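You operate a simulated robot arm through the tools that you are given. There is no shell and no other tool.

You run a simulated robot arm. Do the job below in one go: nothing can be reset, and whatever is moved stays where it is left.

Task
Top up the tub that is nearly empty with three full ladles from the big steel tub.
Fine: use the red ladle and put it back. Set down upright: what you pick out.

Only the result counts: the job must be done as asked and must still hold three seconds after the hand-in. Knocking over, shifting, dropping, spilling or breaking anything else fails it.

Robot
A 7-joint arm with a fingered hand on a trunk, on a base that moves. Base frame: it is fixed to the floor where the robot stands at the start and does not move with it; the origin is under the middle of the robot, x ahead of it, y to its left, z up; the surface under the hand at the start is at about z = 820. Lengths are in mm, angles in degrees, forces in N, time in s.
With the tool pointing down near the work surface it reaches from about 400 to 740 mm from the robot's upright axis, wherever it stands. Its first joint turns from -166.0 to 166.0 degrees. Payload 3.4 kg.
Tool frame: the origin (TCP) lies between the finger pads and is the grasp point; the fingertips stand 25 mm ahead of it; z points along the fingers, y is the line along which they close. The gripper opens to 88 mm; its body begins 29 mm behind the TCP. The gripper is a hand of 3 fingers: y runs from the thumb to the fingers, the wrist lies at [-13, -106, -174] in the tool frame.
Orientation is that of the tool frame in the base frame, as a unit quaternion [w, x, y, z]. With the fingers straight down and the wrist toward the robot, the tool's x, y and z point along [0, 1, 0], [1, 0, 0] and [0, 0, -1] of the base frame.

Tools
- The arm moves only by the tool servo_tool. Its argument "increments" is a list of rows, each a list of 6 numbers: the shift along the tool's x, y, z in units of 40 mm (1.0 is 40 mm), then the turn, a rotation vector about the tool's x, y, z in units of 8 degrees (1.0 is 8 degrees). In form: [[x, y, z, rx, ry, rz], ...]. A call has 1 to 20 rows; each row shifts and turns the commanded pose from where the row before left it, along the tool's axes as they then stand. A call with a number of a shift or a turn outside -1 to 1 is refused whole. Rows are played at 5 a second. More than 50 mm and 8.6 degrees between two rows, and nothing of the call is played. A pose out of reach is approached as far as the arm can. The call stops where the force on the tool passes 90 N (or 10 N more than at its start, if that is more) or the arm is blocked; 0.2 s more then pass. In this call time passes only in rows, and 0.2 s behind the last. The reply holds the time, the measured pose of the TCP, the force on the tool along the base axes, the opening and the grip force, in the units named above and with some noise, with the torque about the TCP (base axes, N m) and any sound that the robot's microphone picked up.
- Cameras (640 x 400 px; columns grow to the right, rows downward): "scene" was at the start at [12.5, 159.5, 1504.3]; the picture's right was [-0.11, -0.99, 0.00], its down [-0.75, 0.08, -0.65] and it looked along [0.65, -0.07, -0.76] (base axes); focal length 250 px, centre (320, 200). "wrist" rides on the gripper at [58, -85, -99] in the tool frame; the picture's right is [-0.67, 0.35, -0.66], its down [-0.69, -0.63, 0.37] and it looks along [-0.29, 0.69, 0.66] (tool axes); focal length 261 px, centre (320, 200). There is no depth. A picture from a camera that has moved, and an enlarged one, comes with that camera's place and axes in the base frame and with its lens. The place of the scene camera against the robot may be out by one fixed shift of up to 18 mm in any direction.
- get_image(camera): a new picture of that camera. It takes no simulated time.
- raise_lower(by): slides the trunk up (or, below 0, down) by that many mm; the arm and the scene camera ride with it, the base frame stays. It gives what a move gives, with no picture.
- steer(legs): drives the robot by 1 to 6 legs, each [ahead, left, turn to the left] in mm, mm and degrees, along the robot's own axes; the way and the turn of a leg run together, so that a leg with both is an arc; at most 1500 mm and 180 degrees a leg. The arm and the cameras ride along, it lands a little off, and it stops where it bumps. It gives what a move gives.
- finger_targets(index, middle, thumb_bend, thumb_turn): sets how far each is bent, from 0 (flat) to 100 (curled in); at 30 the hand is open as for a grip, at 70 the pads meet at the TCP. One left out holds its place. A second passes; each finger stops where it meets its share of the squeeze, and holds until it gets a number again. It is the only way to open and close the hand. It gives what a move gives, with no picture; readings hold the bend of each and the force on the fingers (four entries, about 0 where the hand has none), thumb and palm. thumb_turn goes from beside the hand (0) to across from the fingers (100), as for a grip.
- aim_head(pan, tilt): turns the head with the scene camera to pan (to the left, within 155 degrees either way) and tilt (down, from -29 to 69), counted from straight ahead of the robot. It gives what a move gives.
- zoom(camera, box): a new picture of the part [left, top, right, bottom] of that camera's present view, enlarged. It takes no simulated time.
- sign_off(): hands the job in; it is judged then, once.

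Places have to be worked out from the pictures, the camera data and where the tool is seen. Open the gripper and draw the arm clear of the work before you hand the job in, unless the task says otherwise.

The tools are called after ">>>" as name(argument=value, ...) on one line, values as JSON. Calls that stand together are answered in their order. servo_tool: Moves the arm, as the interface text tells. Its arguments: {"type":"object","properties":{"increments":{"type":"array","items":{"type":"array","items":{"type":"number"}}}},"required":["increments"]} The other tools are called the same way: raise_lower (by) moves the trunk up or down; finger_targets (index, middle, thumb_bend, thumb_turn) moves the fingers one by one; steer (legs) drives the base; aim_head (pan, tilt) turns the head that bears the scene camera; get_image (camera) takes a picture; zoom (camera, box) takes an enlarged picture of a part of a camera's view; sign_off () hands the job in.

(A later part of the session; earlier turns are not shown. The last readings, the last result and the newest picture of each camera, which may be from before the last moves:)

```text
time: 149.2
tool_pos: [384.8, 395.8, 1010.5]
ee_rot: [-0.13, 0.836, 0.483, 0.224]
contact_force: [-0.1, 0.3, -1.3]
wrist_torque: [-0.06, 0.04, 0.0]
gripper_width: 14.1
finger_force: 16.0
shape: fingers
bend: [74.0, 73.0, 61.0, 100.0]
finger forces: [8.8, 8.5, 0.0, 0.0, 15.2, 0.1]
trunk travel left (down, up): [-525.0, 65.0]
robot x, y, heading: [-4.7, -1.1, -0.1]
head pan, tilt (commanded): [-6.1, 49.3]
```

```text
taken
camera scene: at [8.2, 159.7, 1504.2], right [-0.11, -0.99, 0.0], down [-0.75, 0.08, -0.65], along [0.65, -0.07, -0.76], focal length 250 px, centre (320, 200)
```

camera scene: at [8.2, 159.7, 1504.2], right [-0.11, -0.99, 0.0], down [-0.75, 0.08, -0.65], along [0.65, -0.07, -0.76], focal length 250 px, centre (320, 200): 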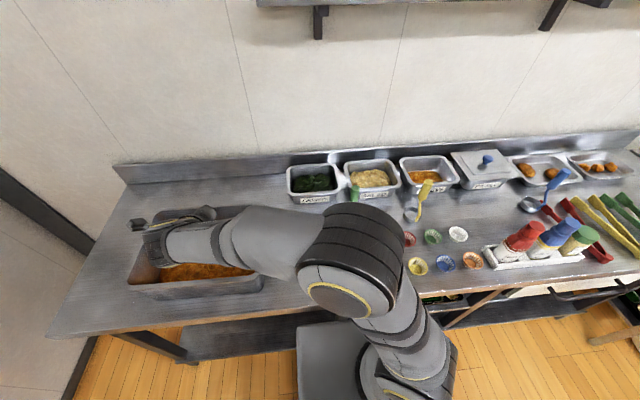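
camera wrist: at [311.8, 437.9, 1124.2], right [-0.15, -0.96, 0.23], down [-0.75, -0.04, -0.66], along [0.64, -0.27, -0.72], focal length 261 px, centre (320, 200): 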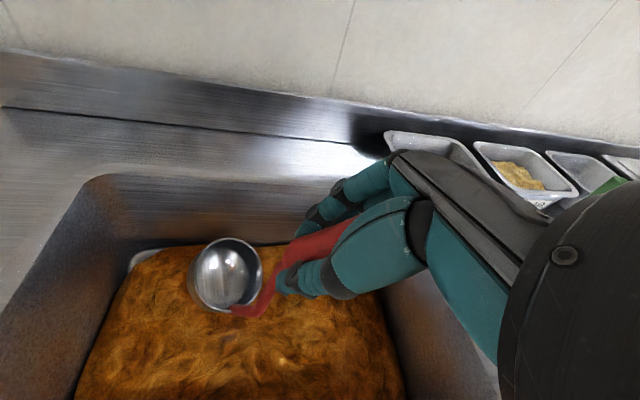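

The tilted cup is positioned just above the food. I'm lowering into it gently while watching the force.

>>> servo_tool(increments=[[-0.15, 0, 0.26, 0, 0, 0], [-0.15, 0, 0.26, 0, 0, 0], [-0.15, 0, 0.26, 0, 0, 0]])

>>> get_image(camera="wrist")

```text
time: 150.1
tool_pos: [385.5, 394.8, 972.2]
ee_rot: [-0.13, 0.837, 0.483, 0.224]
contact_force: [0.1, 0.7, -1.3]
wrist_torque: [-0.04, 0.0, -0.02]
gripper_width: 13.9
finger_force: 16.0
shape: fingers
bend: [74.0, 73.0, 61.0, 100.0]
finger forces: [8.8, 8.5, 0.1, 0.1, 15.3, 0.0]
trunk travel left (down, up): [-525.0, 65.0]
robot x, y, heading: [-3.7, -0.3, -0.2]
head pan, tilt (commanded): [-6.1, 49.3]
```

```text
taken
camera wrist: at [311.9, 437.0, 1087.6], right [-0.15, -0.96, 0.23], down [-0.75, -0.04, -0.66], along [0.64, -0.28, -0.72], focal length 261 px, centre (320, 200)
```

wrist: 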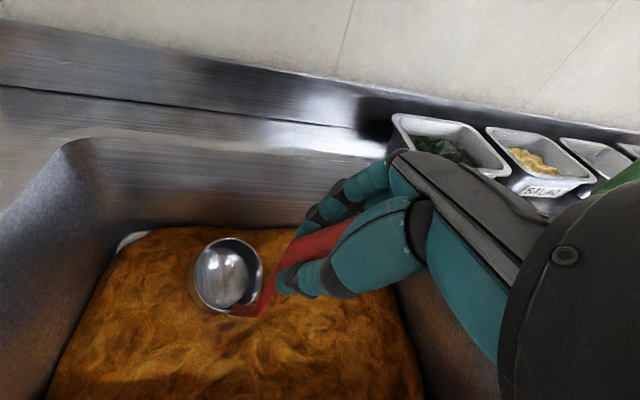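

No resistance yet at z 972. I'm continuing down.

>>> servo_tool(increments=[[-0.125, 0, 0.2165, 0, 0, 0], [-0.125, 0, 0.2165, 0, 0, 0]])

>>> zoom(camera="wrist", box=[100, 180, 400, 380])

```text
time: 150.7
tool_pos: [385.0, 395.7, 952.6]
ee_rot: [-0.129, 0.837, 0.482, 0.224]
contact_force: [0.1, -0.4, -1.0]
wrist_torque: [-0.04, 0.01, 0.03]
gripper_width: 13.8
finger_force: 16.5
shape: fingers
bend: [74.0, 73.0, 61.0, 100.0]
finger forces: [8.8, 8.5, 0.1, 0.0, 15.3, 0.0]
trunk travel left (down, up): [-525.0, 65.0]
robot x, y, heading: [-6.1, 2.3, 0.1]
head pan, tilt (commanded): [-6.1, 49.3]
```

```text
2.00 times, centred on (250, 280) of wrist
camera zoom: at [311.9, 438.3, 1067.8], right [-0.15, -0.96, 0.23], down [-0.75, -0.04, -0.66], along [0.64, -0.28, -0.72], focal length 521 px, centre (460, 40)
```

zoom: 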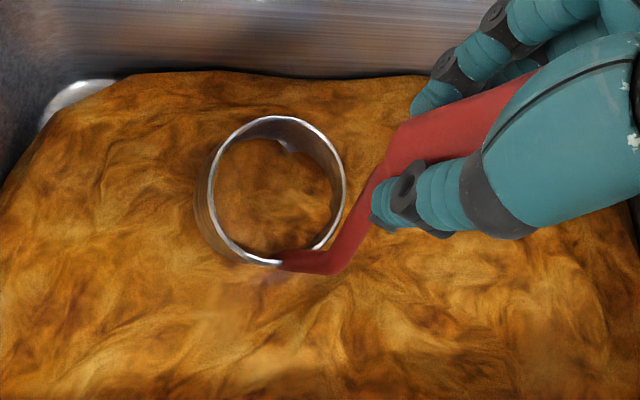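

The cup enters the food with almost no resistance and food shows inside it. I'm sweeping through the food and levelling the cup down near the floor.

>>> servo_tool(increments=[[-0.2165, 0, -0.125, 0, 0, 0], [-0.2165, 0, -0.125, 0, 0, 0], [-0.2165, 0, -0.125, 0, 0, 0], [0.01, 0, -0.02, 0, -0.469, 0], [0.01, 0, -0.02, 0, -0.469, 0], [0.01, 0, -0.02, 0, -0.469, 0], [0.008, 0, -0.022, 0, -0.469, 0], [0.006, 0, -0.022, 0, -0.469, 0], [0.004, 0, -0.022, 0, -0.469, 0], [0.002, 0, -0.022, 0, -0.469, 0], [0, 0, -0.022, 0, -0.469, 0]])

>>> zoom(camera="wrist", box=[100, 180, 400, 380])

```text
time: 153.1
tool_pos: [370.4, 370.5, 959.9]
ee_rot: [0.001, 0.866, 0.5, -0.001]
contact_force: [-0.2, 0.8, -1.4]
wrist_torque: [-0.01, 0.0, 0.0]
gripper_width: 13.8
finger_force: 15.9
shape: fingers
bend: [74.0, 73.0, 61.0, 100.0]
finger forces: [9.0, 8.1, 0.0, 0.0, 14.8, 0.0]
trunk travel left (down, up): [-525.0, 65.0]
robot x, y, heading: [-4.1, 0.5, -0.2]
head pan, tilt (commanded): [-6.1, 49.3]
```

```text
2.00 times, centred on (250, 280) of wrist
camera zoom: at [325.6, 461.6, 1059.4], right [-0.03, -0.75, 0.66], down [-0.89, -0.28, -0.36], along [0.46, -0.59, -0.66], focal length 521 px, centre (460, 40)
```

zoom: 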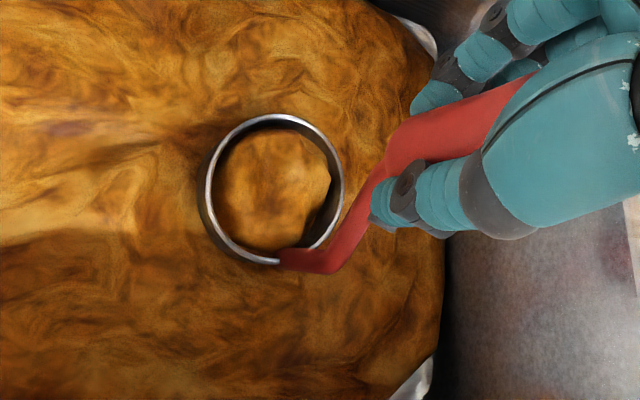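

A distinct lump of food now sits in the cup. I'm lifting straight up to check how full it is.

>>> servo_tool(increments=[[0, 0, -0.3, 0, 0, 0], [0, 0, -0.5, 0, 0, 0], [0, 0, -0.7, 0, 0, 0], [0, 0, -0.7, 0, 0, 0], [0, 0, -0.7, 0, 0, 0]])

>>> zoom(camera="wrist", box=[150, 200, 330, 340])

>>> get_image(camera="wrist")

```text
time: 154.2
tool_pos: [370.8, 370.1, 1077.4]
ee_rot: [0.0, 0.866, 0.5, 0.0]
contact_force: [0.3, 0.1, -0.3]
wrist_torque: [0.01, -0.01, 0.02]
gripper_width: 13.7
finger_force: 16.0
shape: fingers
bend: [74.0, 73.0, 61.0, 100.0]
finger forces: [9.0, 8.1, 0.1, 0.1, 14.9, 0.0]
trunk travel left (down, up): [-525.0, 65.0]
robot x, y, heading: [-3.4, 2.7, -0.5]
head pan, tilt (commanded): [-6.1, 49.3]
```

```text
2.86 times, centred on (240, 270) of wrist
camera zoom: at [325.5, 461.6, 1176.6], right [-0.03, -0.75, 0.66], down [-0.89, -0.28, -0.36], along [0.46, -0.59, -0.66], focal length 745 px, centre (549, 0)
```

zoom: 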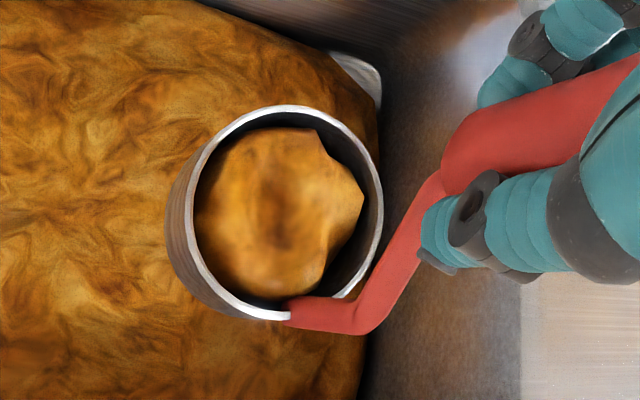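

```text
taken
camera wrist: at [325.5, 461.6, 1176.6], right [-0.03, -0.75, 0.66], down [-0.89, -0.28, -0.36], along [0.46, -0.59, -0.66], focal length 261 px, centre (320, 200)
```

wrist: 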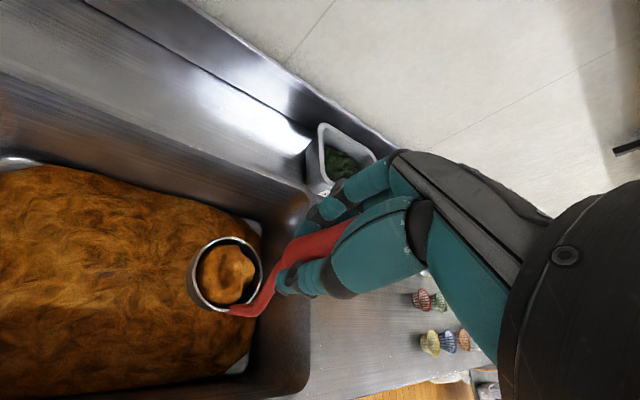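

The cup holds a lump of stew, slightly below the rim on one side. I'm dipping again straight down, a bit deeper, to see whether it fills any further.

>>> servo_tool(increments=[[0, 0, 0.7, 0, 0, 0], [0, 0, 0.7, 0, 0, 0], [0, 0, 0.7, 0, 0, 0], [0, 0, 0.5, 0, 0, 0], [0, 0, 0.3, 0, 0, 0]])

>>> servo_tool(increments=[[0, 0, 0.05, 0, 0, 0], [0, 0, 0.05, 0, 0, 0], [0, 0, 0, 0, 0, 0]])

>>> zoom(camera="wrist", box=[150, 200, 330, 340])

```text
time: 155.4
tool_pos: [369.9, 371.0, 962.1]
ee_rot: [-0.001, 0.866, 0.5, 0.0]
contact_force: [-0.4, 0.1, -1.0]
wrist_torque: [-0.03, 0.01, -0.02]
gripper_width: 13.8
finger_force: 15.8
shape: fingers
bend: [74.0, 73.0, 61.0, 100.0]
finger forces: [8.9, 8.1, 0.1, 0.0, 14.8, 0.1]
trunk travel left (down, up): [-525.0, 65.0]
robot x, y, heading: [-2.8, -0.1, -0.2]
head pan, tilt (commanded): [-6.1, 49.3]
```

```text
time: 156.2
tool_pos: [369.2, 369.6, 957.0]
ee_rot: [-0.001, 0.866, 0.5, -0.001]
contact_force: [-0.3, -0.2, 0.0]
wrist_torque: [-0.01, 0.05, 0.01]
gripper_width: 13.5
finger_force: 15.5
shape: fingers
bend: [74.0, 73.0, 61.0, 100.0]
finger forces: [9.0, 8.2, 0.0, 0.0, 14.9, 0.1]
trunk travel left (down, up): [-525.0, 65.0]
robot x, y, heading: [-5.3, 0.1, -0.2]
head pan, tilt (commanded): [-6.1, 49.3]
```

```text
2.86 times, centred on (240, 270) of wrist
camera zoom: at [325.2, 462.3, 1056.2], right [-0.03, -0.75, 0.66], down [-0.89, -0.28, -0.36], along [0.46, -0.59, -0.66], focal length 745 px, centre (549, 0)
```

zoom: 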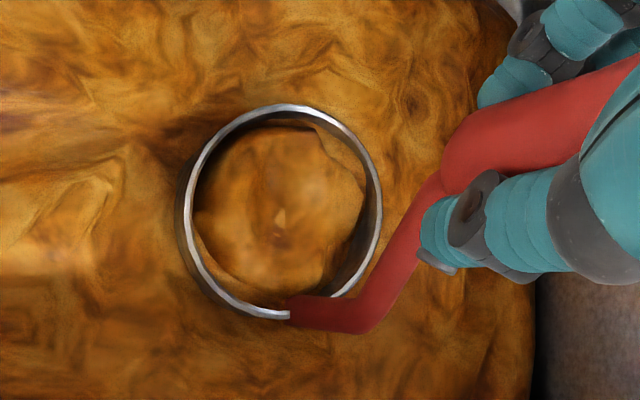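

The lump's shape hasn't changed. I'm going down a little more to find the floor and the deepest dip.

>>> servo_tool(increments=[[0, 0, 0.05, 0, 0, 0], [0, 0, 0.05, 0, 0, 0], [0, 0, 0, 0, 0, 0]])

>>> servo_tool(increments=[[0, 0, 0.05, 0, 0, 0], [0, 0, 0.05, 0, 0, 0], [0, 0, 0, 0, 0, 0]])

>>> zoom(camera="wrist", box=[150, 200, 330, 340])

```text
time: 157.1
tool_pos: [369.7, 369.2, 954.8]
ee_rot: [-0.001, 0.866, 0.5, 0.002]
contact_force: [-0.3, 0.9, 22.9]
wrist_torque: [0.0, 0.02, 0.01]
gripper_width: 13.6
finger_force: 20.0
shape: fingers
bend: [75.0, 74.0, 61.0, 100.0]
finger forces: [11.0, 10.7, 0.0, 0.0, 19.1, 0.1]
trunk travel left (down, up): [-525.0, 65.0]
robot x, y, heading: [-4.4, 1.9, -0.5]
head pan, tilt (commanded): [-6.1, 49.3]
```

```text
time: 157.8
tool_pos: [369.7, 368.8, 950.9]
ee_rot: [-0.002, 0.866, 0.499, 0.004]
contact_force: [3.1, 0.3, 43.8]
wrist_torque: [-0.18, -0.07, -0.02]
gripper_width: 13.6
finger_force: 26.3
shape: fingers
bend: [75.0, 75.0, 61.0, 100.0]
finger forces: [14.5, 14.7, 0.0, 0.0, 23.8, 0.2]
trunk travel left (down, up): [-525.0, 65.0]
robot x, y, heading: [-3.8, 0.2, -0.1]
head pan, tilt (commanded): [-6.1, 49.3]
```

```text
2.86 times, centred on (240, 270) of wrist
camera zoom: at [324.3, 459.9, 1051.2], right [-0.04, -0.76, 0.65], down [-0.89, -0.28, -0.37], along [0.46, -0.59, -0.66], focal length 745 px, centre (549, 0)
```

zoom: 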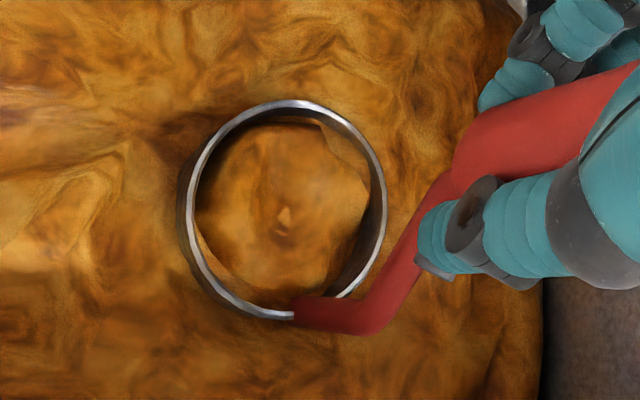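

I touched the floor (contact at z ≈ 956), so this is as deep as the cup can go. I'm easing off and lifting to compare the fill.

>>> servo_tool(increments=[[0, 0, -0.1, 0, 0, 0], [0, 0, -0.3, 0, 0, 0], [0, 0, -0.6, 0, 0, 0], [0, 0, -0.7, 0, 0, 0], [0, 0, -0.7, 0, 0, 0], [0, 0, -0.7, 0, 0, 0]])

>>> zoom(camera="wrist", box=[150, 200, 330, 340])

>>> zoom(camera="scene", box=[110, 150, 290, 310])

```text
time: 159.2
tool_pos: [371.8, 370.3, 1072.4]
ee_rot: [-0.001, 0.866, 0.5, -0.001]
contact_force: [0.0, 0.6, -1.6]
wrist_torque: [-0.01, -0.03, 0.02]
gripper_width: 14.2
finger_force: 15.8
shape: fingers
bend: [75.0, 74.0, 60.0, 100.0]
finger forces: [9.1, 7.4, 0.0, 0.0, 14.0, 0.1]
trunk travel left (down, up): [-525.0, 65.0]
robot x, y, heading: [-5.9, -2.3, -0.3]
head pan, tilt (commanded): [-6.1, 49.3]
```

```text
2.86 times, centred on (240, 270) of wrist
camera zoom: at [327.2, 462.9, 1172.0], right [-0.03, -0.75, 0.66], down [-0.89, -0.28, -0.36], along [0.46, -0.59, -0.66], focal length 745 px, centre (549, 0)
```

zoom: 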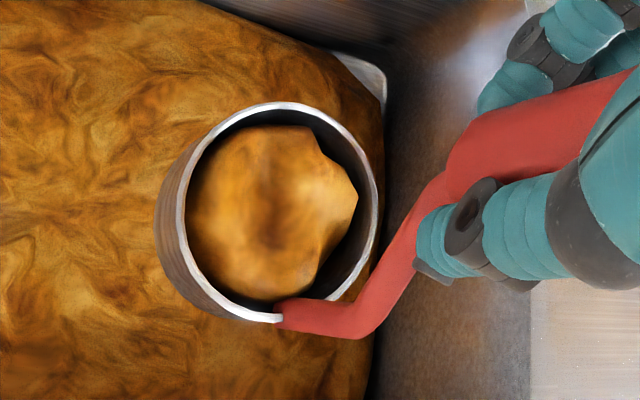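

```text
2.50 times, centred on (200, 230) of scene
camera zoom: at [8.0, 159.4, 1504.2], right [-0.11, -0.99, 0.0], down [-0.75, 0.08, -0.65], along [0.65, -0.07, -0.76], focal length 625 px, centre (620, 125)
```

zoom: 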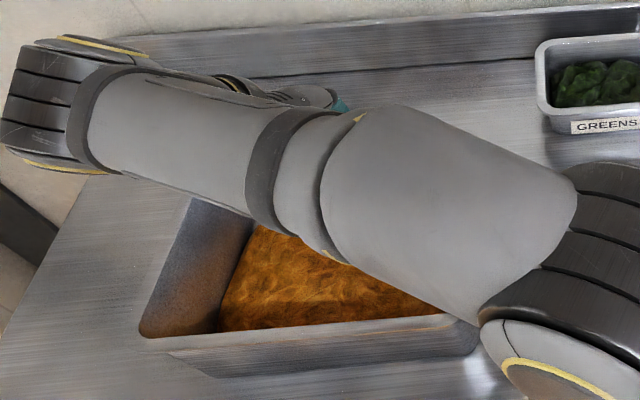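

The lump is identical after the deeper dip, so that is evidently a full ladle. I'm carrying it level at a safe height toward STEW: up, across in front of the other ladles, and yawing to the pour heading.

>>> servo_tool(increments=[[0, 0, -0.4, 0, 0, 0], [0, 0, -0.6, 0, 0, 0], [0, 0, -0.6, 0, 0, 0], [-0.2, 0.17, -0.35, 0, 0, 0], [-0.4, 0.34, 0, 0, 0, 0], [-0.6, 0.51, 0, 0, 0, 0], [-0.6, 0.51, 0, 0, 0, 0], [-0.6, 0.51, 0, 0, 0, 0], [-0.6, 0.51, 0, 0, 0, 0], [-0.6, 0.51, 0, 0, 0, 0], [-0.6, 0.51, 0, 0, 0, 0], [-0.6, 0.51, 0, 0, 0, 0], [-0.6, 0.51, 0, 0, 0, 0], [-0.6, 0.51, 0, 0, 0, 0], [-0.35, 0.3, 0, 0, 0, 0], [-0.2, 0.17, 0, 0, 0, 0]])

>>> get_image(camera="wrist")

>>> get_image(camera="scene")

```text
time: 162.7
tool_pos: [431.9, 30.9, 1149.6]
ee_rot: [0.0, 0.866, 0.499, 0.0]
contact_force: [0.3, 0.2, -0.7]
wrist_torque: [0.0, 0.01, 0.02]
gripper_width: 13.8
finger_force: 15.3
shape: fingers
bend: [75.0, 74.0, 60.0, 100.0]
finger forces: [8.8, 7.5, 0.1, 0.1, 14.0, 0.0]
trunk travel left (down, up): [-525.0, 65.0]
robot x, y, heading: [-5.8, 4.7, -0.3]
head pan, tilt (commanded): [-6.1, 49.3]
```

```text
taken
camera wrist: at [387.4, 122.8, 1249.6], right [-0.03, -0.76, 0.65], down [-0.89, -0.28, -0.36], along [0.46, -0.59, -0.66], focal length 261 px, centre (320, 200)
```

wrist: 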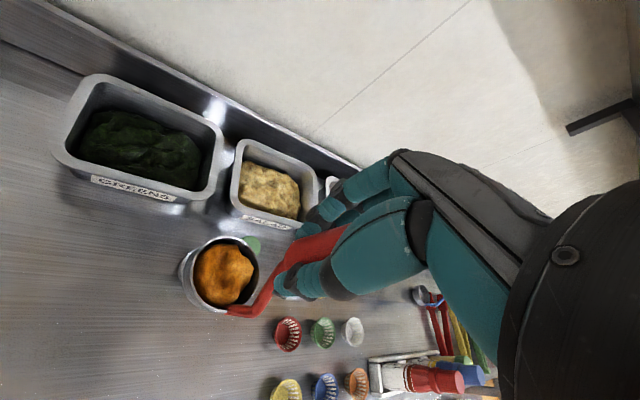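

```text
taken
camera scene: at [8.1, 159.3, 1504.3], right [-0.11, -0.99, 0.0], down [-0.75, 0.08, -0.65], along [0.65, -0.07, -0.76], focal length 250 px, centre (320, 200)
```

scene: 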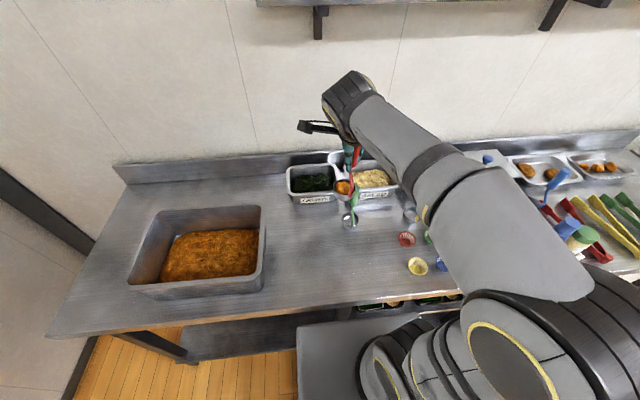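

The ladle is full and steady. I'm yawing to the pour heading and continuing toward STEW.

>>> servo_tool(increments=[[0, 0, 0, 0, 0, 0.6], [0, 0, 0, 0, 0, 0.9], [0, 0, 0, 0, 0, 0.9], [0, 0, 0, 0, 0, 0.9], [0, 0, 0, 0, 0, 0.9], [0, 0, 0, 0, 0, 0.7], [0, 0, 0, 0, 0, 0.475]])

>>> servo_tool(increments=[[0, 0.35, 0, 0, 0, 0], [0, 0.6, 0, 0, 0, 0], [0, 0.75, 0, 0, 0, 0], [0, 0.75, 0, 0, 0, 0], [0, 0.75, 0, 0, 0, 0], [0, 0.75, 0, 0, 0, 0], [0.02, 0.75, 0, 0, 0, 0], [0.02, 0.75, 0, 0, 0, 0], [0.02, 0.75, 0, 0, 0, 0], [0.02, 0.75, 0, 0, 0, 0], [0.02, 0.75, 0, 0, 0, 0], [0, 0.75, 0, 0, 0, 0], [0, 0.5, 0, 0, 0, 0], [0, 0.3, 0, 0, 0, 0]])

>>> get_image(camera="wrist")

>>> get_image(camera="scene")

```text
time: 164.2
tool_pos: [432.9, 31.7, 1150.9]
ee_rot: [-0.001, 0.989, 0.147, -0.001]
contact_force: [-0.3, 0.4, -1.5]
wrist_torque: [0.02, 0.02, -0.04]
gripper_width: 13.9
finger_force: 14.7
shape: fingers
bend: [75.0, 74.0, 60.0, 100.0]
finger forces: [8.7, 7.4, 0.0, 0.0, 14.0, 0.1]
trunk travel left (down, up): [-525.0, 65.0]
robot x, y, heading: [-5.5, -0.1, -0.4]
head pan, tilt (commanded): [-6.1, 49.3]
```

```text
time: 167.2
tool_pos: [545.4, -322.2, 1149.8]
ee_rot: [-0.001, 0.989, 0.149, -0.001]
contact_force: [-0.8, -0.2, -1.8]
wrist_torque: [0.01, 0.02, 0.0]
gripper_width: 14.2
finger_force: 15.3
shape: fingers
bend: [75.0, 74.0, 60.0, 100.0]
finger forces: [8.5, 7.5, 0.1, 0.0, 14.0, 0.0]
trunk travel left (down, up): [-525.0, 65.0]
robot x, y, heading: [-3.8, -3.7, -0.5]
head pan, tilt (commanded): [-6.1, 49.3]
```

```text
taken
camera wrist: at [575.6, -224.8, 1248.2], right [-0.54, -0.53, 0.66], down [-0.84, 0.4, -0.36], along [-0.07, -0.75, -0.66], focal length 261 px, centre (320, 200)
```

wrist: 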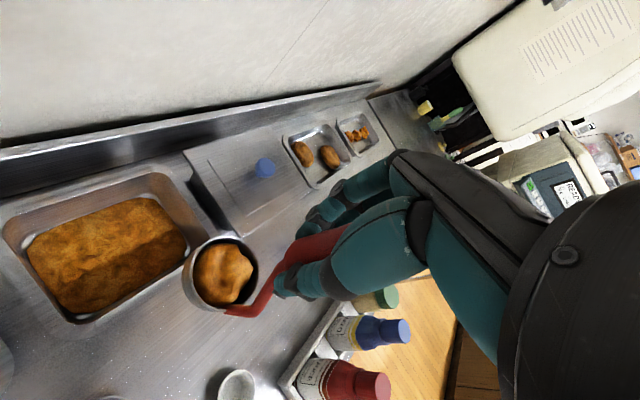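

```text
taken
camera scene: at [8.3, 159.1, 1504.3], right [-0.11, -0.99, 0.0], down [-0.75, 0.08, -0.65], along [0.65, -0.07, -0.76], focal length 250 px, centre (320, 200)
```

scene: 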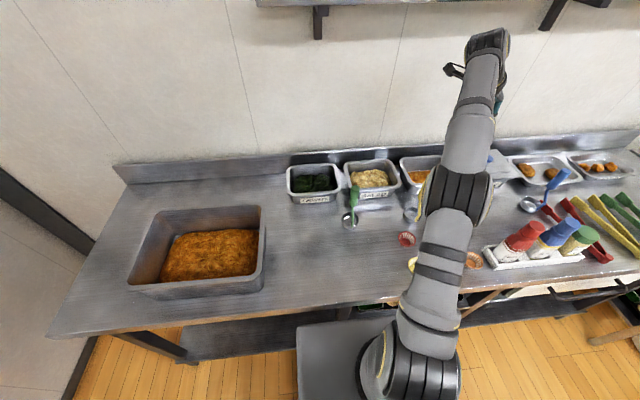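

Over STEW approach now. From the wrist view the tub's centre is about (639, -321). I'm moving in over its front edge, lowering, and beginning a gentle 30° tilt with the cup above the tub.

>>> servo_tool(increments=[[0.12, 0.12, 0.28, 0, 0, 0], [0.24, 0.237, 0.56, 0, 0, 0], [0.24, 0.237, 0.56, 0, 0, 0], [0.24, 0.237, 0.56, 0, 0, 0], [0.12, 0.12, 0.28, 0, 0, 0], [-0.005, 0, 0.05, 0, 0.6, 0], [-0.01, 0, 0.05, 0, 0.75, 0], [-0.015, 0, 0.05, 0, 0.75, 0], [-0.02, 0, 0.05, 0, 0.75, 0], [-0.025, 0, 0.045, 0, 0.6, 0], [0, 0, 0, 0, 0.3, 0]])

>>> get_image(camera="wrist")

>>> get_image(camera="scene")

```text
time: 169.7
tool_pos: [639.1, -375.4, 1067.1]
ee_rot: [-0.039, 0.956, 0.142, 0.254]
contact_force: [1.1, -0.2, -0.5]
wrist_torque: [-0.01, 0.09, 0.03]
gripper_width: 13.9
finger_force: 15.2
shape: fingers
bend: [75.0, 74.0, 60.0, 100.0]
finger forces: [8.2, 7.7, 0.0, 0.1, 14.4, 0.1]
out of reach, approached as far as the arm can: row 4, 6, 7, 8, 9, 10, 11
trunk travel left (down, up): [-525.0, 65.0]
robot x, y, heading: [-3.3, -0.8, -0.2]
head pan, tilt (commanded): [-6.1, 49.3]
```

```text
taken
camera wrist: at [614.0, -295.0, 1181.0], right [-0.77, -0.6, 0.23], down [-0.58, 0.48, -0.66], along [0.28, -0.64, -0.72], focal length 261 px, centre (320, 200)
```

wrist: 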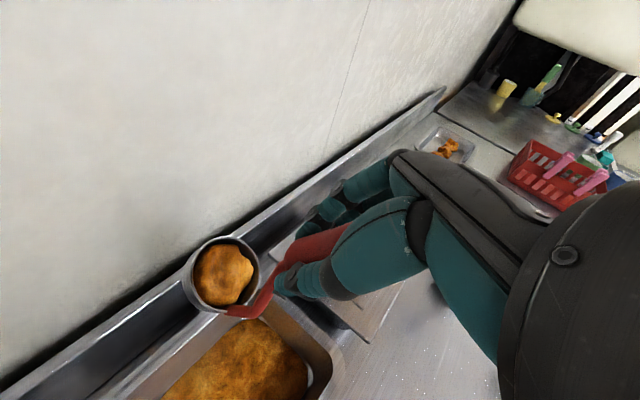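

```text
taken
camera scene: at [8.2, 159.2, 1504.3], right [-0.11, -0.99, 0.0], down [-0.75, 0.08, -0.65], along [0.65, -0.07, -0.76], focal length 250 px, centre (320, 200)
```

scene: 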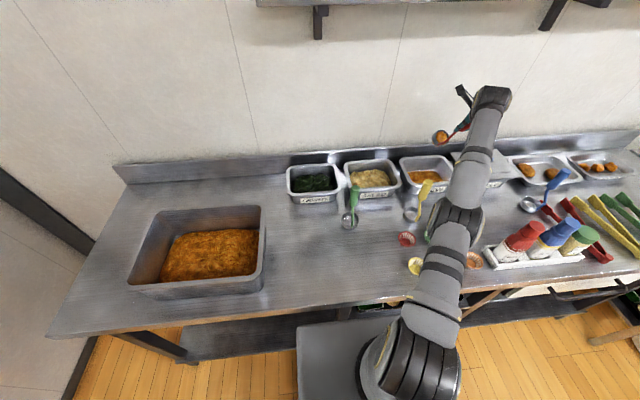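

The arm drifted past the tub near its reach limit. The lump is still safely in the cup. I'm bringing the hand back toward me so the cup is over the middle of STEW, keeping the same tilt.

>>> servo_tool(increments=[[-0.2, -0.17, -0.085, 0, 0, 0], [-0.35, -0.31, -0.15, 0, 0, 0], [-0.35, -0.31, -0.15, 0, 0, 0], [-0.35, -0.31, -0.15, 0, 0, 0], [-0.19, -0.16, -0.08, 0, 0, 0]])

>>> get_image(camera="wrist")

>>> get_image(camera="scene")

```text
time: 170.8
tool_pos: [630.0, -382.8, 1075.5]
ee_rot: [-0.039, 0.956, 0.141, 0.255]
contact_force: [0.3, 0.6, -1.1]
wrist_torque: [-0.06, 0.06, 0.02]
gripper_width: 13.9
finger_force: 14.9
shape: fingers
bend: [75.0, 74.0, 60.0, 100.0]
finger forces: [8.2, 7.8, 0.0, 0.0, 14.3, 0.0]
out of reach, approached as far as the arm can: row 1, 2, 3, 4, 5
trunk travel left (down, up): [-525.0, 65.0]
robot x, y, heading: [-6.7, 0.9, -0.0]
head pan, tilt (commanded): [-6.1, 49.3]
```

```text
taken
camera wrist: at [605.7, -302.1, 1190.5], right [-0.77, -0.6, 0.23], down [-0.58, 0.48, -0.66], along [0.28, -0.64, -0.72], focal length 261 px, centre (320, 200)
```

wrist: 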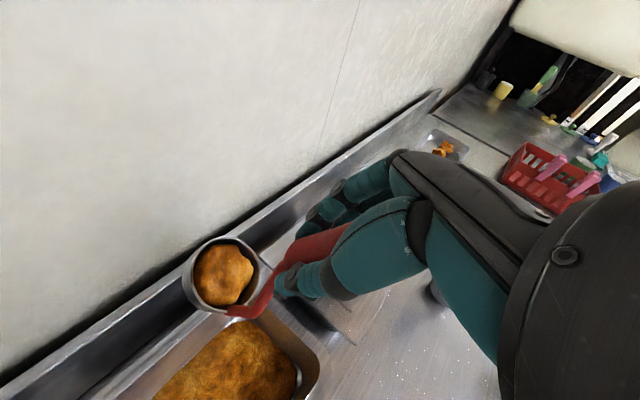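

```text
taken
camera scene: at [8.2, 159.2, 1504.3], right [-0.11, -0.99, 0.0], down [-0.75, 0.08, -0.65], along [0.65, -0.07, -0.76], focal length 250 px, centre (320, 200)
```

scene: 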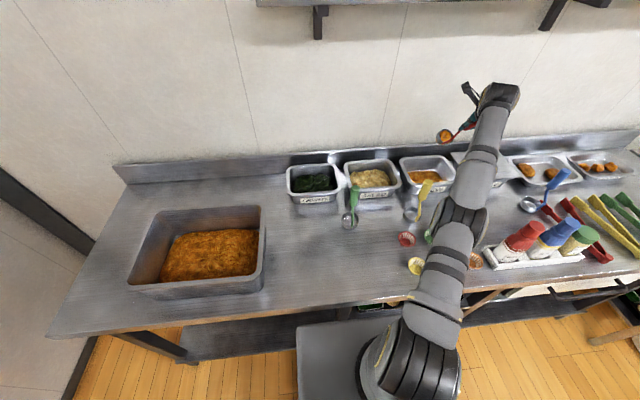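

The arm's internal posture is at a limit here: the commanded pose moved but the arm didn't follow. I'll bring the command back to where the hand really is, so there's no jump, then rise and retreat along the earlier reachable route.

>>> servo_tool(increments=[[0.36, 0.44, 0.16, 0, 0, 0], [0.36, 0.44, 0.16, 0, 0, 0], [0.36, 0.44, 0.16, 0, 0, 0], [0.36, 0.44, 0.1, 0, 0, 0], [0.36, 0.42, 0.05, 0, 0, 0]])

>>> get_image(camera="wrist")

```text
time: 172.1
tool_pos: [637.6, -382.5, 1064.3]
ee_rot: [-0.038, 0.956, 0.142, 0.255]
contact_force: [0.4, -0.4, -1.1]
wrist_torque: [0.0, 0.05, -0.02]
gripper_width: 13.8
finger_force: 15.7
shape: fingers
bend: [75.0, 74.0, 60.0, 100.0]
finger forces: [8.2, 7.9, 0.1, 0.1, 14.3, 0.1]
out of reach, approached as far as the arm can: row 1, 2, 3, 4, 5
trunk travel left (down, up): [-525.0, 65.0]
robot x, y, heading: [-2.4, 1.3, -0.2]
head pan, tilt (commanded): [-6.1, 49.3]
```

```text
taken
camera wrist: at [612.6, -302.1, 1180.3], right [-0.77, -0.6, 0.23], down [-0.58, 0.48, -0.66], along [0.28, -0.64, -0.72], focal length 261 px, centre (320, 200)
```

wrist: 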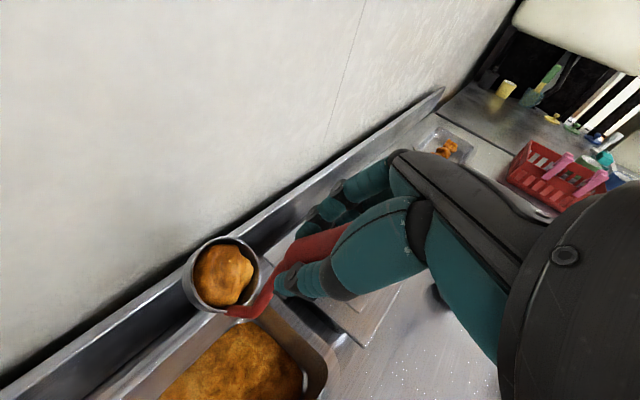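

The lump is still secure. I'm raising and levelling the ladle, then retreating to the spot where the pitch motion was reachable before.

>>> servo_tool(increments=[[0.25, 0, -0.434, 0, 0, 0], [0.25, 0, -0.434, 0, 0, 0], [0.2, 0, -0.43, 0, -0.5, 0], [0, 0, 0, 0, -0.75, 0], [0, 0, 0, 0, -0.75, 0], [0, 0, 0, 0, -0.75, 0], [0, 0, 0, 0, -0.6, 0], [0, 0, 0, 0, -0.4, 0]])

>>> get_image(camera="wrist")

```text
time: 173.8
tool_pos: [573.3, -338.6, 1089.2]
ee_rot: [0.0, 0.989, 0.147, -0.001]
contact_force: [0.6, 0.0, -1.6]
wrist_torque: [0.02, -0.05, -0.02]
gripper_width: 14.0
finger_force: 15.2
shape: fingers
bend: [75.0, 74.0, 60.0, 100.0]
finger forces: [8.4, 7.5, 0.0, 0.0, 14.1, 0.0]
out of reach, approached as far as the arm can: row 1, 2, 3, 4, 5, 6, 7, 8
trunk travel left (down, up): [-525.0, 65.0]
robot x, y, heading: [-7.2, 2.4, 0.0]
head pan, tilt (commanded): [-6.1, 49.3]
```

```text
taken
camera wrist: at [603.6, -241.0, 1187.4], right [-0.54, -0.53, 0.66], down [-0.84, 0.4, -0.36], along [-0.07, -0.75, -0.66], focal length 261 px, centre (320, 200)
```

wrist: 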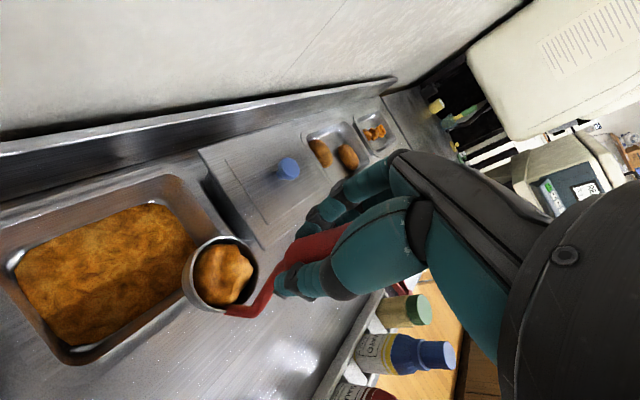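

The vertical-hand reach limit on this side is about 666 mm, which explains it. I'm pulling the command back inside the reachable zone.

>>> servo_tool(increments=[[-0.386, -0.446, -0.19, 0, 0, 0], [-0.386, -0.446, -0.19, 0, 0, 0], [-0.386, -0.446, -0.19, 0, 0, 0], [-0.386, -0.446, -0.19, 0, 0, 0]])

>>> get_image(camera="scene")

```text
time: 174.8
tool_pos: [549.2, -316.5, 1150.2]
ee_rot: [-0.002, 0.989, 0.147, -0.002]
contact_force: [-0.4, 0.1, -1.1]
wrist_torque: [0.05, -0.01, -0.02]
gripper_width: 13.8
finger_force: 15.3
shape: fingers
bend: [75.0, 74.0, 60.0, 100.0]
finger forces: [8.4, 7.7, 0.0, 0.0, 14.1, 0.1]
out of reach, approached as far as the arm can: row 1, 2, 3, 4
trunk travel left (down, up): [-525.0, 65.0]
robot x, y, heading: [-5.5, 2.9, -0.4]
head pan, tilt (commanded): [-6.1, 49.3]
```

```text
taken
camera scene: at [8.0, 159.4, 1504.3], right [-0.11, -0.99, 0.0], down [-0.75, 0.08, -0.65], along [0.65, -0.07, -0.76], focal length 250 px, centre (320, 200)
```

scene: 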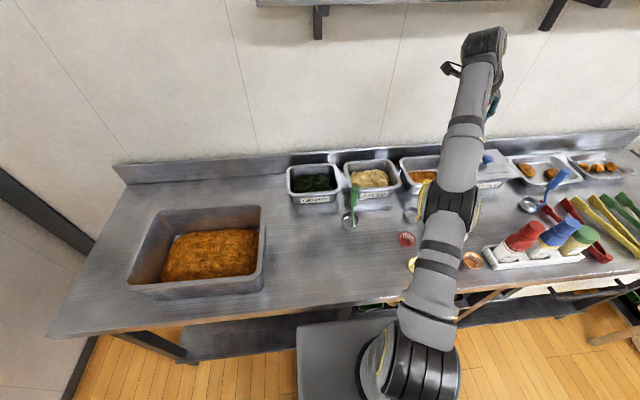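

Working through the data, the wrist must stay within about 630 mm of a shoulder point near z 1027, and I had been right on that limit. I'm retreating a bit and lowering to get comfortable margin.

>>> servo_tool(increments=[[-0.28, -0.15, 0.2, 0, 0, 0], [-0.28, -0.15, 0.5, 0, 0, 0], [-0.28, -0.15, 0.5, 0, 0, 0], [-0.28, -0.15, 0.5, 0, 0, 0], [0, 0, 0.3, 0, 0, 0]])

>>> get_image(camera="wrist")

```text
time: 176.1
tool_pos: [565.0, -336.6, 1105.5]
ee_rot: [-0.002, 0.989, 0.147, -0.002]
contact_force: [0.7, 0.4, -2.1]
wrist_torque: [0.0, 0.0, 0.03]
gripper_width: 13.6
finger_force: 14.5
shape: fingers
bend: [75.0, 74.0, 60.0, 100.0]
finger forces: [8.4, 7.7, 0.0, 0.0, 13.9, 0.1]
out of reach, approached as far as the arm can: row 1, 2, 3, 4, 5
trunk travel left (down, up): [-525.0, 65.0]
robot x, y, heading: [-8.8, -2.3, -0.2]
head pan, tilt (commanded): [-6.1, 49.3]
```

```text
taken
camera wrist: at [595.6, -239.6, 1204.2], right [-0.54, -0.53, 0.66], down [-0.84, 0.4, -0.36], along [-0.07, -0.75, -0.66], focal length 261 px, centre (320, 200)
```

wrist: 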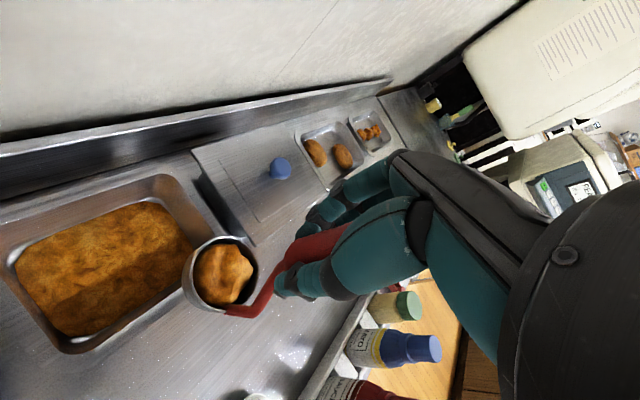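

The arm is stretched straight and can't pull in directly from there. I'll bring the command close to the actual pose, just slightly inside, and let it settle to see if it bends back.

>>> servo_tool(increments=[[0.675, 0.35, -0.3625, 0, 0, 0], [0.675, 0.35, -0.3625, 0, 0, 0], [0, 0, 0, 0, 0, 0], [0, 0, 0, 0, 0, 0], [0, 0, 0, 0, 0, 0], [0, 0, 0, 0, 0, 0], [0, 0, 0, 0, 0, 0]])

>>> get_image(camera="scene")

```text
time: 177.7
tool_pos: [569.8, -331.7, 1106.1]
ee_rot: [-0.001, 0.989, 0.148, -0.001]
contact_force: [-0.1, -0.3, -1.3]
wrist_torque: [0.01, 0.03, 0.0]
gripper_width: 13.7
finger_force: 14.8
shape: fingers
bend: [75.0, 74.0, 60.0, 100.0]
finger forces: [8.4, 7.7, 0.0, 0.0, 14.0, 0.0]
out of reach, approached as far as the arm can: row 1, 2
trunk travel left (down, up): [-525.0, 65.0]
robot x, y, heading: [-2.7, 0.7, -0.1]
head pan, tilt (commanded): [-6.1, 49.3]
```

```text
taken
camera scene: at [8.2, 159.2, 1504.3], right [-0.11, -0.99, 0.0], down [-0.75, 0.08, -0.65], along [0.65, -0.07, -0.76], focal length 250 px, centre (320, 200)
```

scene: 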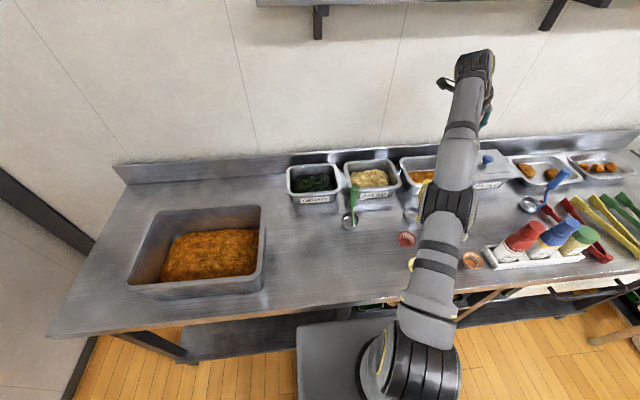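

The command resets to the reached pose each time, so I only need a firmer inward move to bend the elbow, as worked earlier. I'm trying a larger inward step.

>>> servo_tool(increments=[[-0.75, -0.55, 0.35, 0, 0, 0], [-0.6, -0.4, 0.3, 0, 0, 0]])

>>> get_image(camera="wrist")

```text
time: 178.2
tool_pos: [565.3, -335.6, 1106.0]
ee_rot: [-0.002, 0.989, 0.147, -0.002]
contact_force: [-0.6, 0.0, -0.5]
wrist_torque: [-0.01, 0.03, 0.06]
gripper_width: 13.8
finger_force: 14.4
shape: fingers
bend: [75.0, 74.0, 60.0, 100.0]
finger forces: [8.4, 7.8, 0.0, 0.1, 14.1, 0.1]
out of reach, approached as far as the arm can: row 1, 2
trunk travel left (down, up): [-525.0, 65.0]
robot x, y, heading: [-4.1, 0.3, -0.2]
head pan, tilt (commanded): [-6.1, 49.3]
```

```text
taken
camera wrist: at [595.7, -238.9, 1205.1], right [-0.54, -0.53, 0.66], down [-0.84, 0.4, -0.36], along [-0.07, -0.75, -0.66], focal length 261 px, centre (320, 200)
```

wrist: 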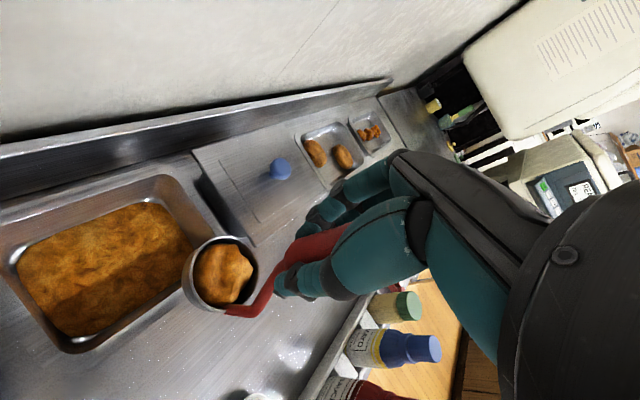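

The arm is at a straight-elbow posture. I'll try backing out along the same line by which it arrived, sideways to the left, which mixes swinging with pulling in.

>>> servo_tool(increments=[[0, -0.5, 0, 0, 0, 0], [0, -0.8, 0, 0, 0, 0], [0, -0.8, 0, 0, 0, 0], [0, -0.8, 0, 0, 0, 0]])

>>> get_image(camera="scene")

```text
time: 179.2
tool_pos: [586.5, -246.6, 1134.0]
ee_rot: [-0.001, 0.989, 0.147, -0.002]
contact_force: [0.1, 0.1, -0.6]
wrist_torque: [0.02, 0.01, -0.01]
gripper_width: 13.9
finger_force: 15.0
shape: fingers
bend: [75.0, 74.0, 60.0, 100.0]
finger forces: [8.4, 7.6, 0.1, 0.1, 13.9, 0.1]
out of reach, approached as far as the arm can: row 1, 2, 3, 4
trunk travel left (down, up): [-525.0, 65.0]
robot x, y, heading: [-5.6, -0.9, -0.3]
head pan, tilt (commanded): [-6.1, 49.3]
```

```text
taken
camera scene: at [8.2, 159.5, 1504.2], right [-0.11, -0.99, 0.0], down [-0.75, 0.08, -0.65], along [0.65, -0.07, -0.76], focal length 250 px, centre (320, 200)
```

scene: 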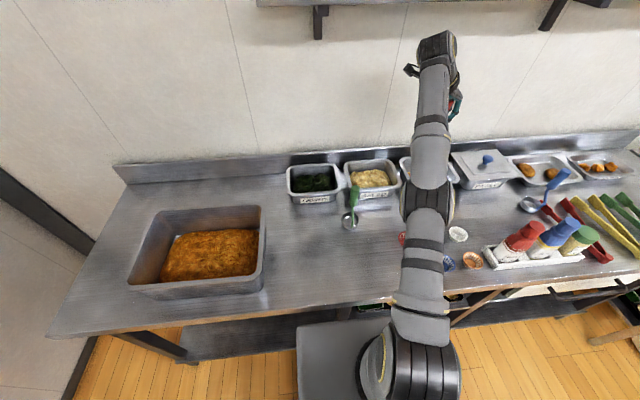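

It slid along the reach boundary without bending. Earlier the arm recovered by sweeping further left, so I'll continue sweeping left with a slight pull-in, above all the tubs and handles.

>>> servo_tool(increments=[[-0.2, -0.8, 0, 0, 0, 0], [-0.2, -0.8, 0, 0, 0, 0], [-0.3, -0.8, 0, 0, 0, 0], [-0.3, -0.8, 0, 0, 0, 0], [-0.3, -0.8, 0, 0, 0, 0], [-0.3, -0.8, 0, 0, 0, 0]])

>>> get_image(camera="wrist")

>>> get_image(camera="scene")

```text
time: 180.7
tool_pos: [571.8, -92.5, 1196.9]
ee_rot: [0.0, 0.989, 0.146, -0.002]
contact_force: [-0.3, -0.5, -1.1]
wrist_torque: [-0.01, 0.01, 0.0]
gripper_width: 13.6
finger_force: 15.1
shape: fingers
bend: [75.0, 74.0, 60.0, 100.0]
finger forces: [8.3, 7.7, 0.0, 0.1, 14.1, 0.0]
out of reach, approached as far as the arm can: row 1, 2, 3, 4, 5, 6
trunk travel left (down, up): [-525.0, 65.0]
robot x, y, heading: [-5.7, -1.5, -0.0]
head pan, tilt (commanded): [-6.1, 49.3]
```

```text
taken
camera wrist: at [602.4, 3.8, 1296.6], right [-0.54, -0.53, 0.66], down [-0.84, 0.4, -0.36], along [-0.07, -0.75, -0.66], focal length 261 px, centre (320, 200)
```

wrist: 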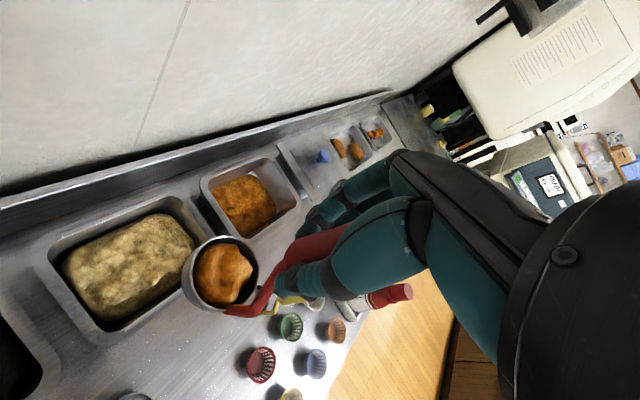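

```text
taken
camera scene: at [8.0, 159.6, 1504.2], right [-0.11, -0.99, 0.0], down [-0.75, 0.08, -0.65], along [0.65, -0.07, -0.76], focal length 250 px, centre (320, 200)
```

scene: 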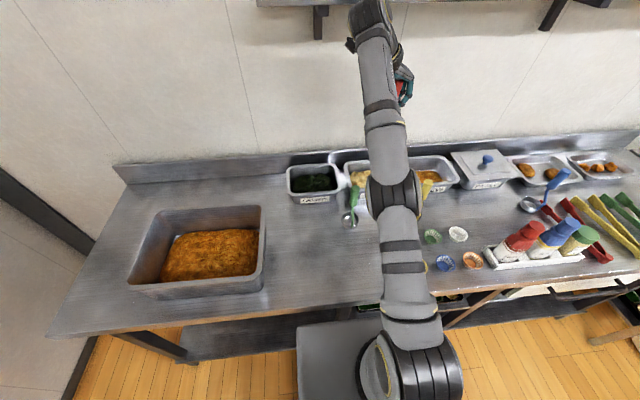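

I'm now trying the same inward move that freed the arm before (back and down).

>>> servo_tool(increments=[[-0.67, -0.2, 0.38, 0, 0, 0], [-0.67, -0.2, 0.38, 0, 0, 0]])

```text
time: 181.2
tool_pos: [570.6, -92.8, 1201.1]
ee_rot: [-0.001, 0.989, 0.147, -0.001]
contact_force: [-0.2, 0.8, -2.1]
wrist_torque: [-0.01, 0.02, -0.02]
gripper_width: 13.8
finger_force: 15.2
shape: fingers
bend: [75.0, 74.0, 60.0, 100.0]
finger forces: [8.3, 7.8, 0.0, 0.0, 14.0, 0.1]
out of reach, approached as far as the arm can: row 1, 2
trunk travel left (down, up): [-525.0, 65.0]
robot x, y, heading: [-3.0, 1.9, -0.3]
head pan, tilt (commanded): [-6.1, 49.3]
```

Still straight. I'll perturb the posture with a small yaw back toward the earlier orientation combined with the pull-in.

>>> servo_tool(increments=[[0, 0, 0, 0, 0, -0.9], [0, 0, 0, 0, 0, -0.9], [-0.5, -0.3, 0.5, 0, 0, -0.5], [-0.5, -0.3, 0.5, 0, 0, -0.5]])

>>> get_image(camera="scene")

```text
time: 182.2
tool_pos: [596.9, -97.8, 1211.4]
ee_rot: [0.0, 0.942, 0.337, -0.001]
contact_force: [-0.3, -0.4, -2.3]
wrist_torque: [-0.05, 0.03, -0.01]
gripper_width: 13.7
finger_force: 15.1
shape: fingers
bend: [75.0, 74.0, 60.0, 100.0]
finger forces: [8.4, 7.8, 0.0, 0.0, 14.0, 0.0]
out of reach, approached as far as the arm can: row 1, 2, 3, 4
trunk travel left (down, up): [-525.0, 65.0]
robot x, y, heading: [-2.0, 5.5, -0.2]
head pan, tilt (commanded): [-6.1, 49.3]
```

```text
taken
camera scene: at [8.3, 159.3, 1504.3], right [-0.11, -0.99, 0.0], down [-0.75, 0.08, -0.65], along [0.65, -0.07, -0.76], focal length 250 px, centre (320, 200)
```

scene: 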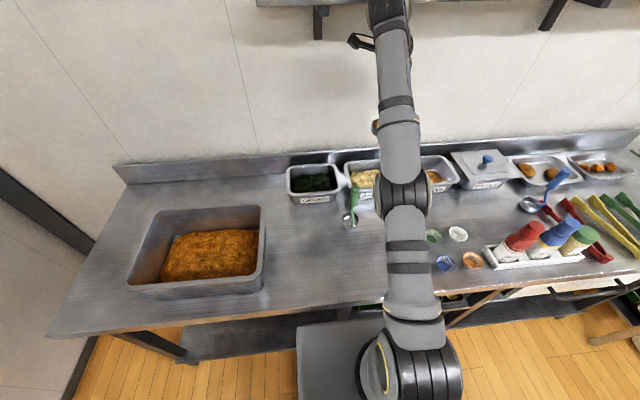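

I'll try one larger purely inward step (48 mm).

>>> servo_tool(increments=[[-0.753, -0.655, 0.672, 0, 0, 0], [-0.753, -0.655, 0.672, 0, 0, 0]])

```text
time: 182.8
tool_pos: [595.3, -98.7, 1211.1]
ee_rot: [-0.002, 0.942, 0.337, 0.0]
contact_force: [0.3, -0.4, -1.5]
wrist_torque: [-0.01, 0.02, 0.01]
gripper_width: 14.0
finger_force: 15.4
shape: fingers
bend: [75.0, 74.0, 60.0, 100.0]
finger forces: [8.4, 7.7, 0.0, 0.0, 13.9, 0.0]
out of reach, approached as far as the arm can: row 1, 2
trunk travel left (down, up): [-525.0, 65.0]
robot x, y, heading: [-3.5, 0.8, -0.2]
head pan, tilt (commanded): [-6.1, 49.3]
```

I'll try moving up and back along the arc, which should use the elbow together with the shoulder.

>>> servo_tool(increments=[[-0.54, -0.445, -0.6, 0, 0, 0], [-0.54, -0.445, -0.6, 0, 0, 0], [-0.54, -0.445, -0.5, 0, 0, 0], [-0.54, -0.445, -0.4, 0, 0, 0]])

>>> get_image(camera="scene")

```text
time: 183.8
tool_pos: [499.2, -100.7, 1315.5]
ee_rot: [-0.001, 0.942, 0.337, -0.001]
contact_force: [0.4, 0.9, -1.2]
wrist_torque: [-0.03, 0.02, 0.0]
gripper_width: 13.7
finger_force: 15.1
shape: fingers
bend: [75.0, 74.0, 60.0, 100.0]
finger forces: [8.3, 7.6, 0.1, 0.0, 13.8, 0.0]
out of reach, approached as far as the arm can: row 1, 2, 3, 4
trunk travel left (down, up): [-525.0, 65.0]
robot x, y, heading: [-3.5, -2.2, -0.2]
head pan, tilt (commanded): [-6.1, 49.3]
```

```text
taken
camera scene: at [7.7, 159.3, 1504.3], right [-0.11, -0.99, 0.0], down [-0.75, 0.08, -0.65], along [0.65, -0.07, -0.76], focal length 250 px, centre (320, 200)
```

scene: 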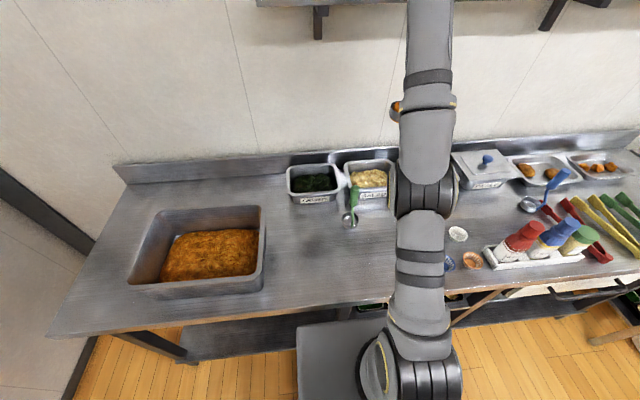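

I'll try straight down from this higher point.

>>> servo_tool(increments=[[0, 0, 0.9, 0, 0, 0], [0, 0, 0.9, 0, 0, 0], [0, 0, 0.9, 0, 0, 0]])

```text
time: 184.7
tool_pos: [555.3, -105.9, 1261.8]
ee_rot: [-0.002, 0.942, 0.336, -0.001]
contact_force: [0.3, 0.3, -0.8]
wrist_torque: [0.0, -0.04, 0.01]
gripper_width: 13.8
finger_force: 15.4
shape: fingers
bend: [75.0, 74.0, 60.0, 100.0]
finger forces: [8.5, 7.7, 0.0, 0.0, 13.9, 0.0]
out of reach, approached as far as the arm can: row 1, 2, 3
trunk travel left (down, up): [-525.0, 65.0]
robot x, y, heading: [-4.9, -1.8, -0.3]
head pan, tilt (commanded): [-6.1, 49.3]
```

Still riding the boundary. I'll try sweeping the other way (right) with some pull-in.

>>> servo_tool(increments=[[-0.6, 0.5, 0.3, 0, 0, 0], [-0.7, 0.5, 0.3, 0, 0, 0], [-0.7, 0.5, 0.3, 0, 0, 0], [-0.7, 0.5, 0.3, 0, 0, 0]])

>>> get_image(camera="scene")

```text
time: 185.7
tool_pos: [547.3, -240.3, 1234.7]
ee_rot: [-0.003, 0.942, 0.337, -0.002]
contact_force: [0.8, 0.0, -1.4]
wrist_torque: [0.0, 0.03, -0.01]
gripper_width: 13.8
finger_force: 14.4
shape: fingers
bend: [75.0, 74.0, 60.0, 100.0]
finger forces: [8.4, 7.7, 0.0, 0.1, 14.0, 0.0]
out of reach, approached as far as the arm can: row 1, 2, 3, 4
trunk travel left (down, up): [-525.0, 65.0]
robot x, y, heading: [-5.9, -3.2, -0.0]
head pan, tilt (commanded): [-6.1, 49.3]
```

```text
taken
camera scene: at [8.2, 158.8, 1504.3], right [-0.11, -0.99, 0.0], down [-0.75, 0.08, -0.65], along [0.65, -0.07, -0.76], focal length 250 px, centre (320, 200)
```

scene: 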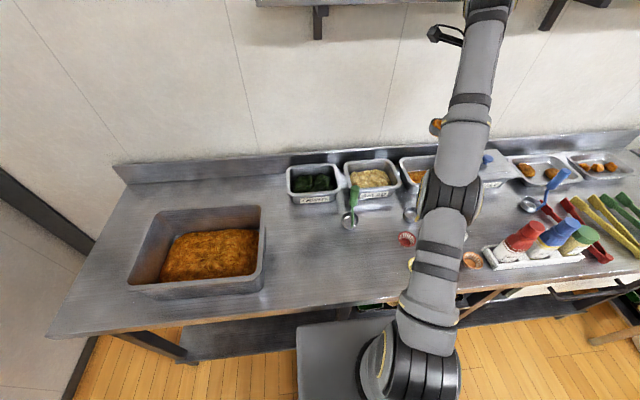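

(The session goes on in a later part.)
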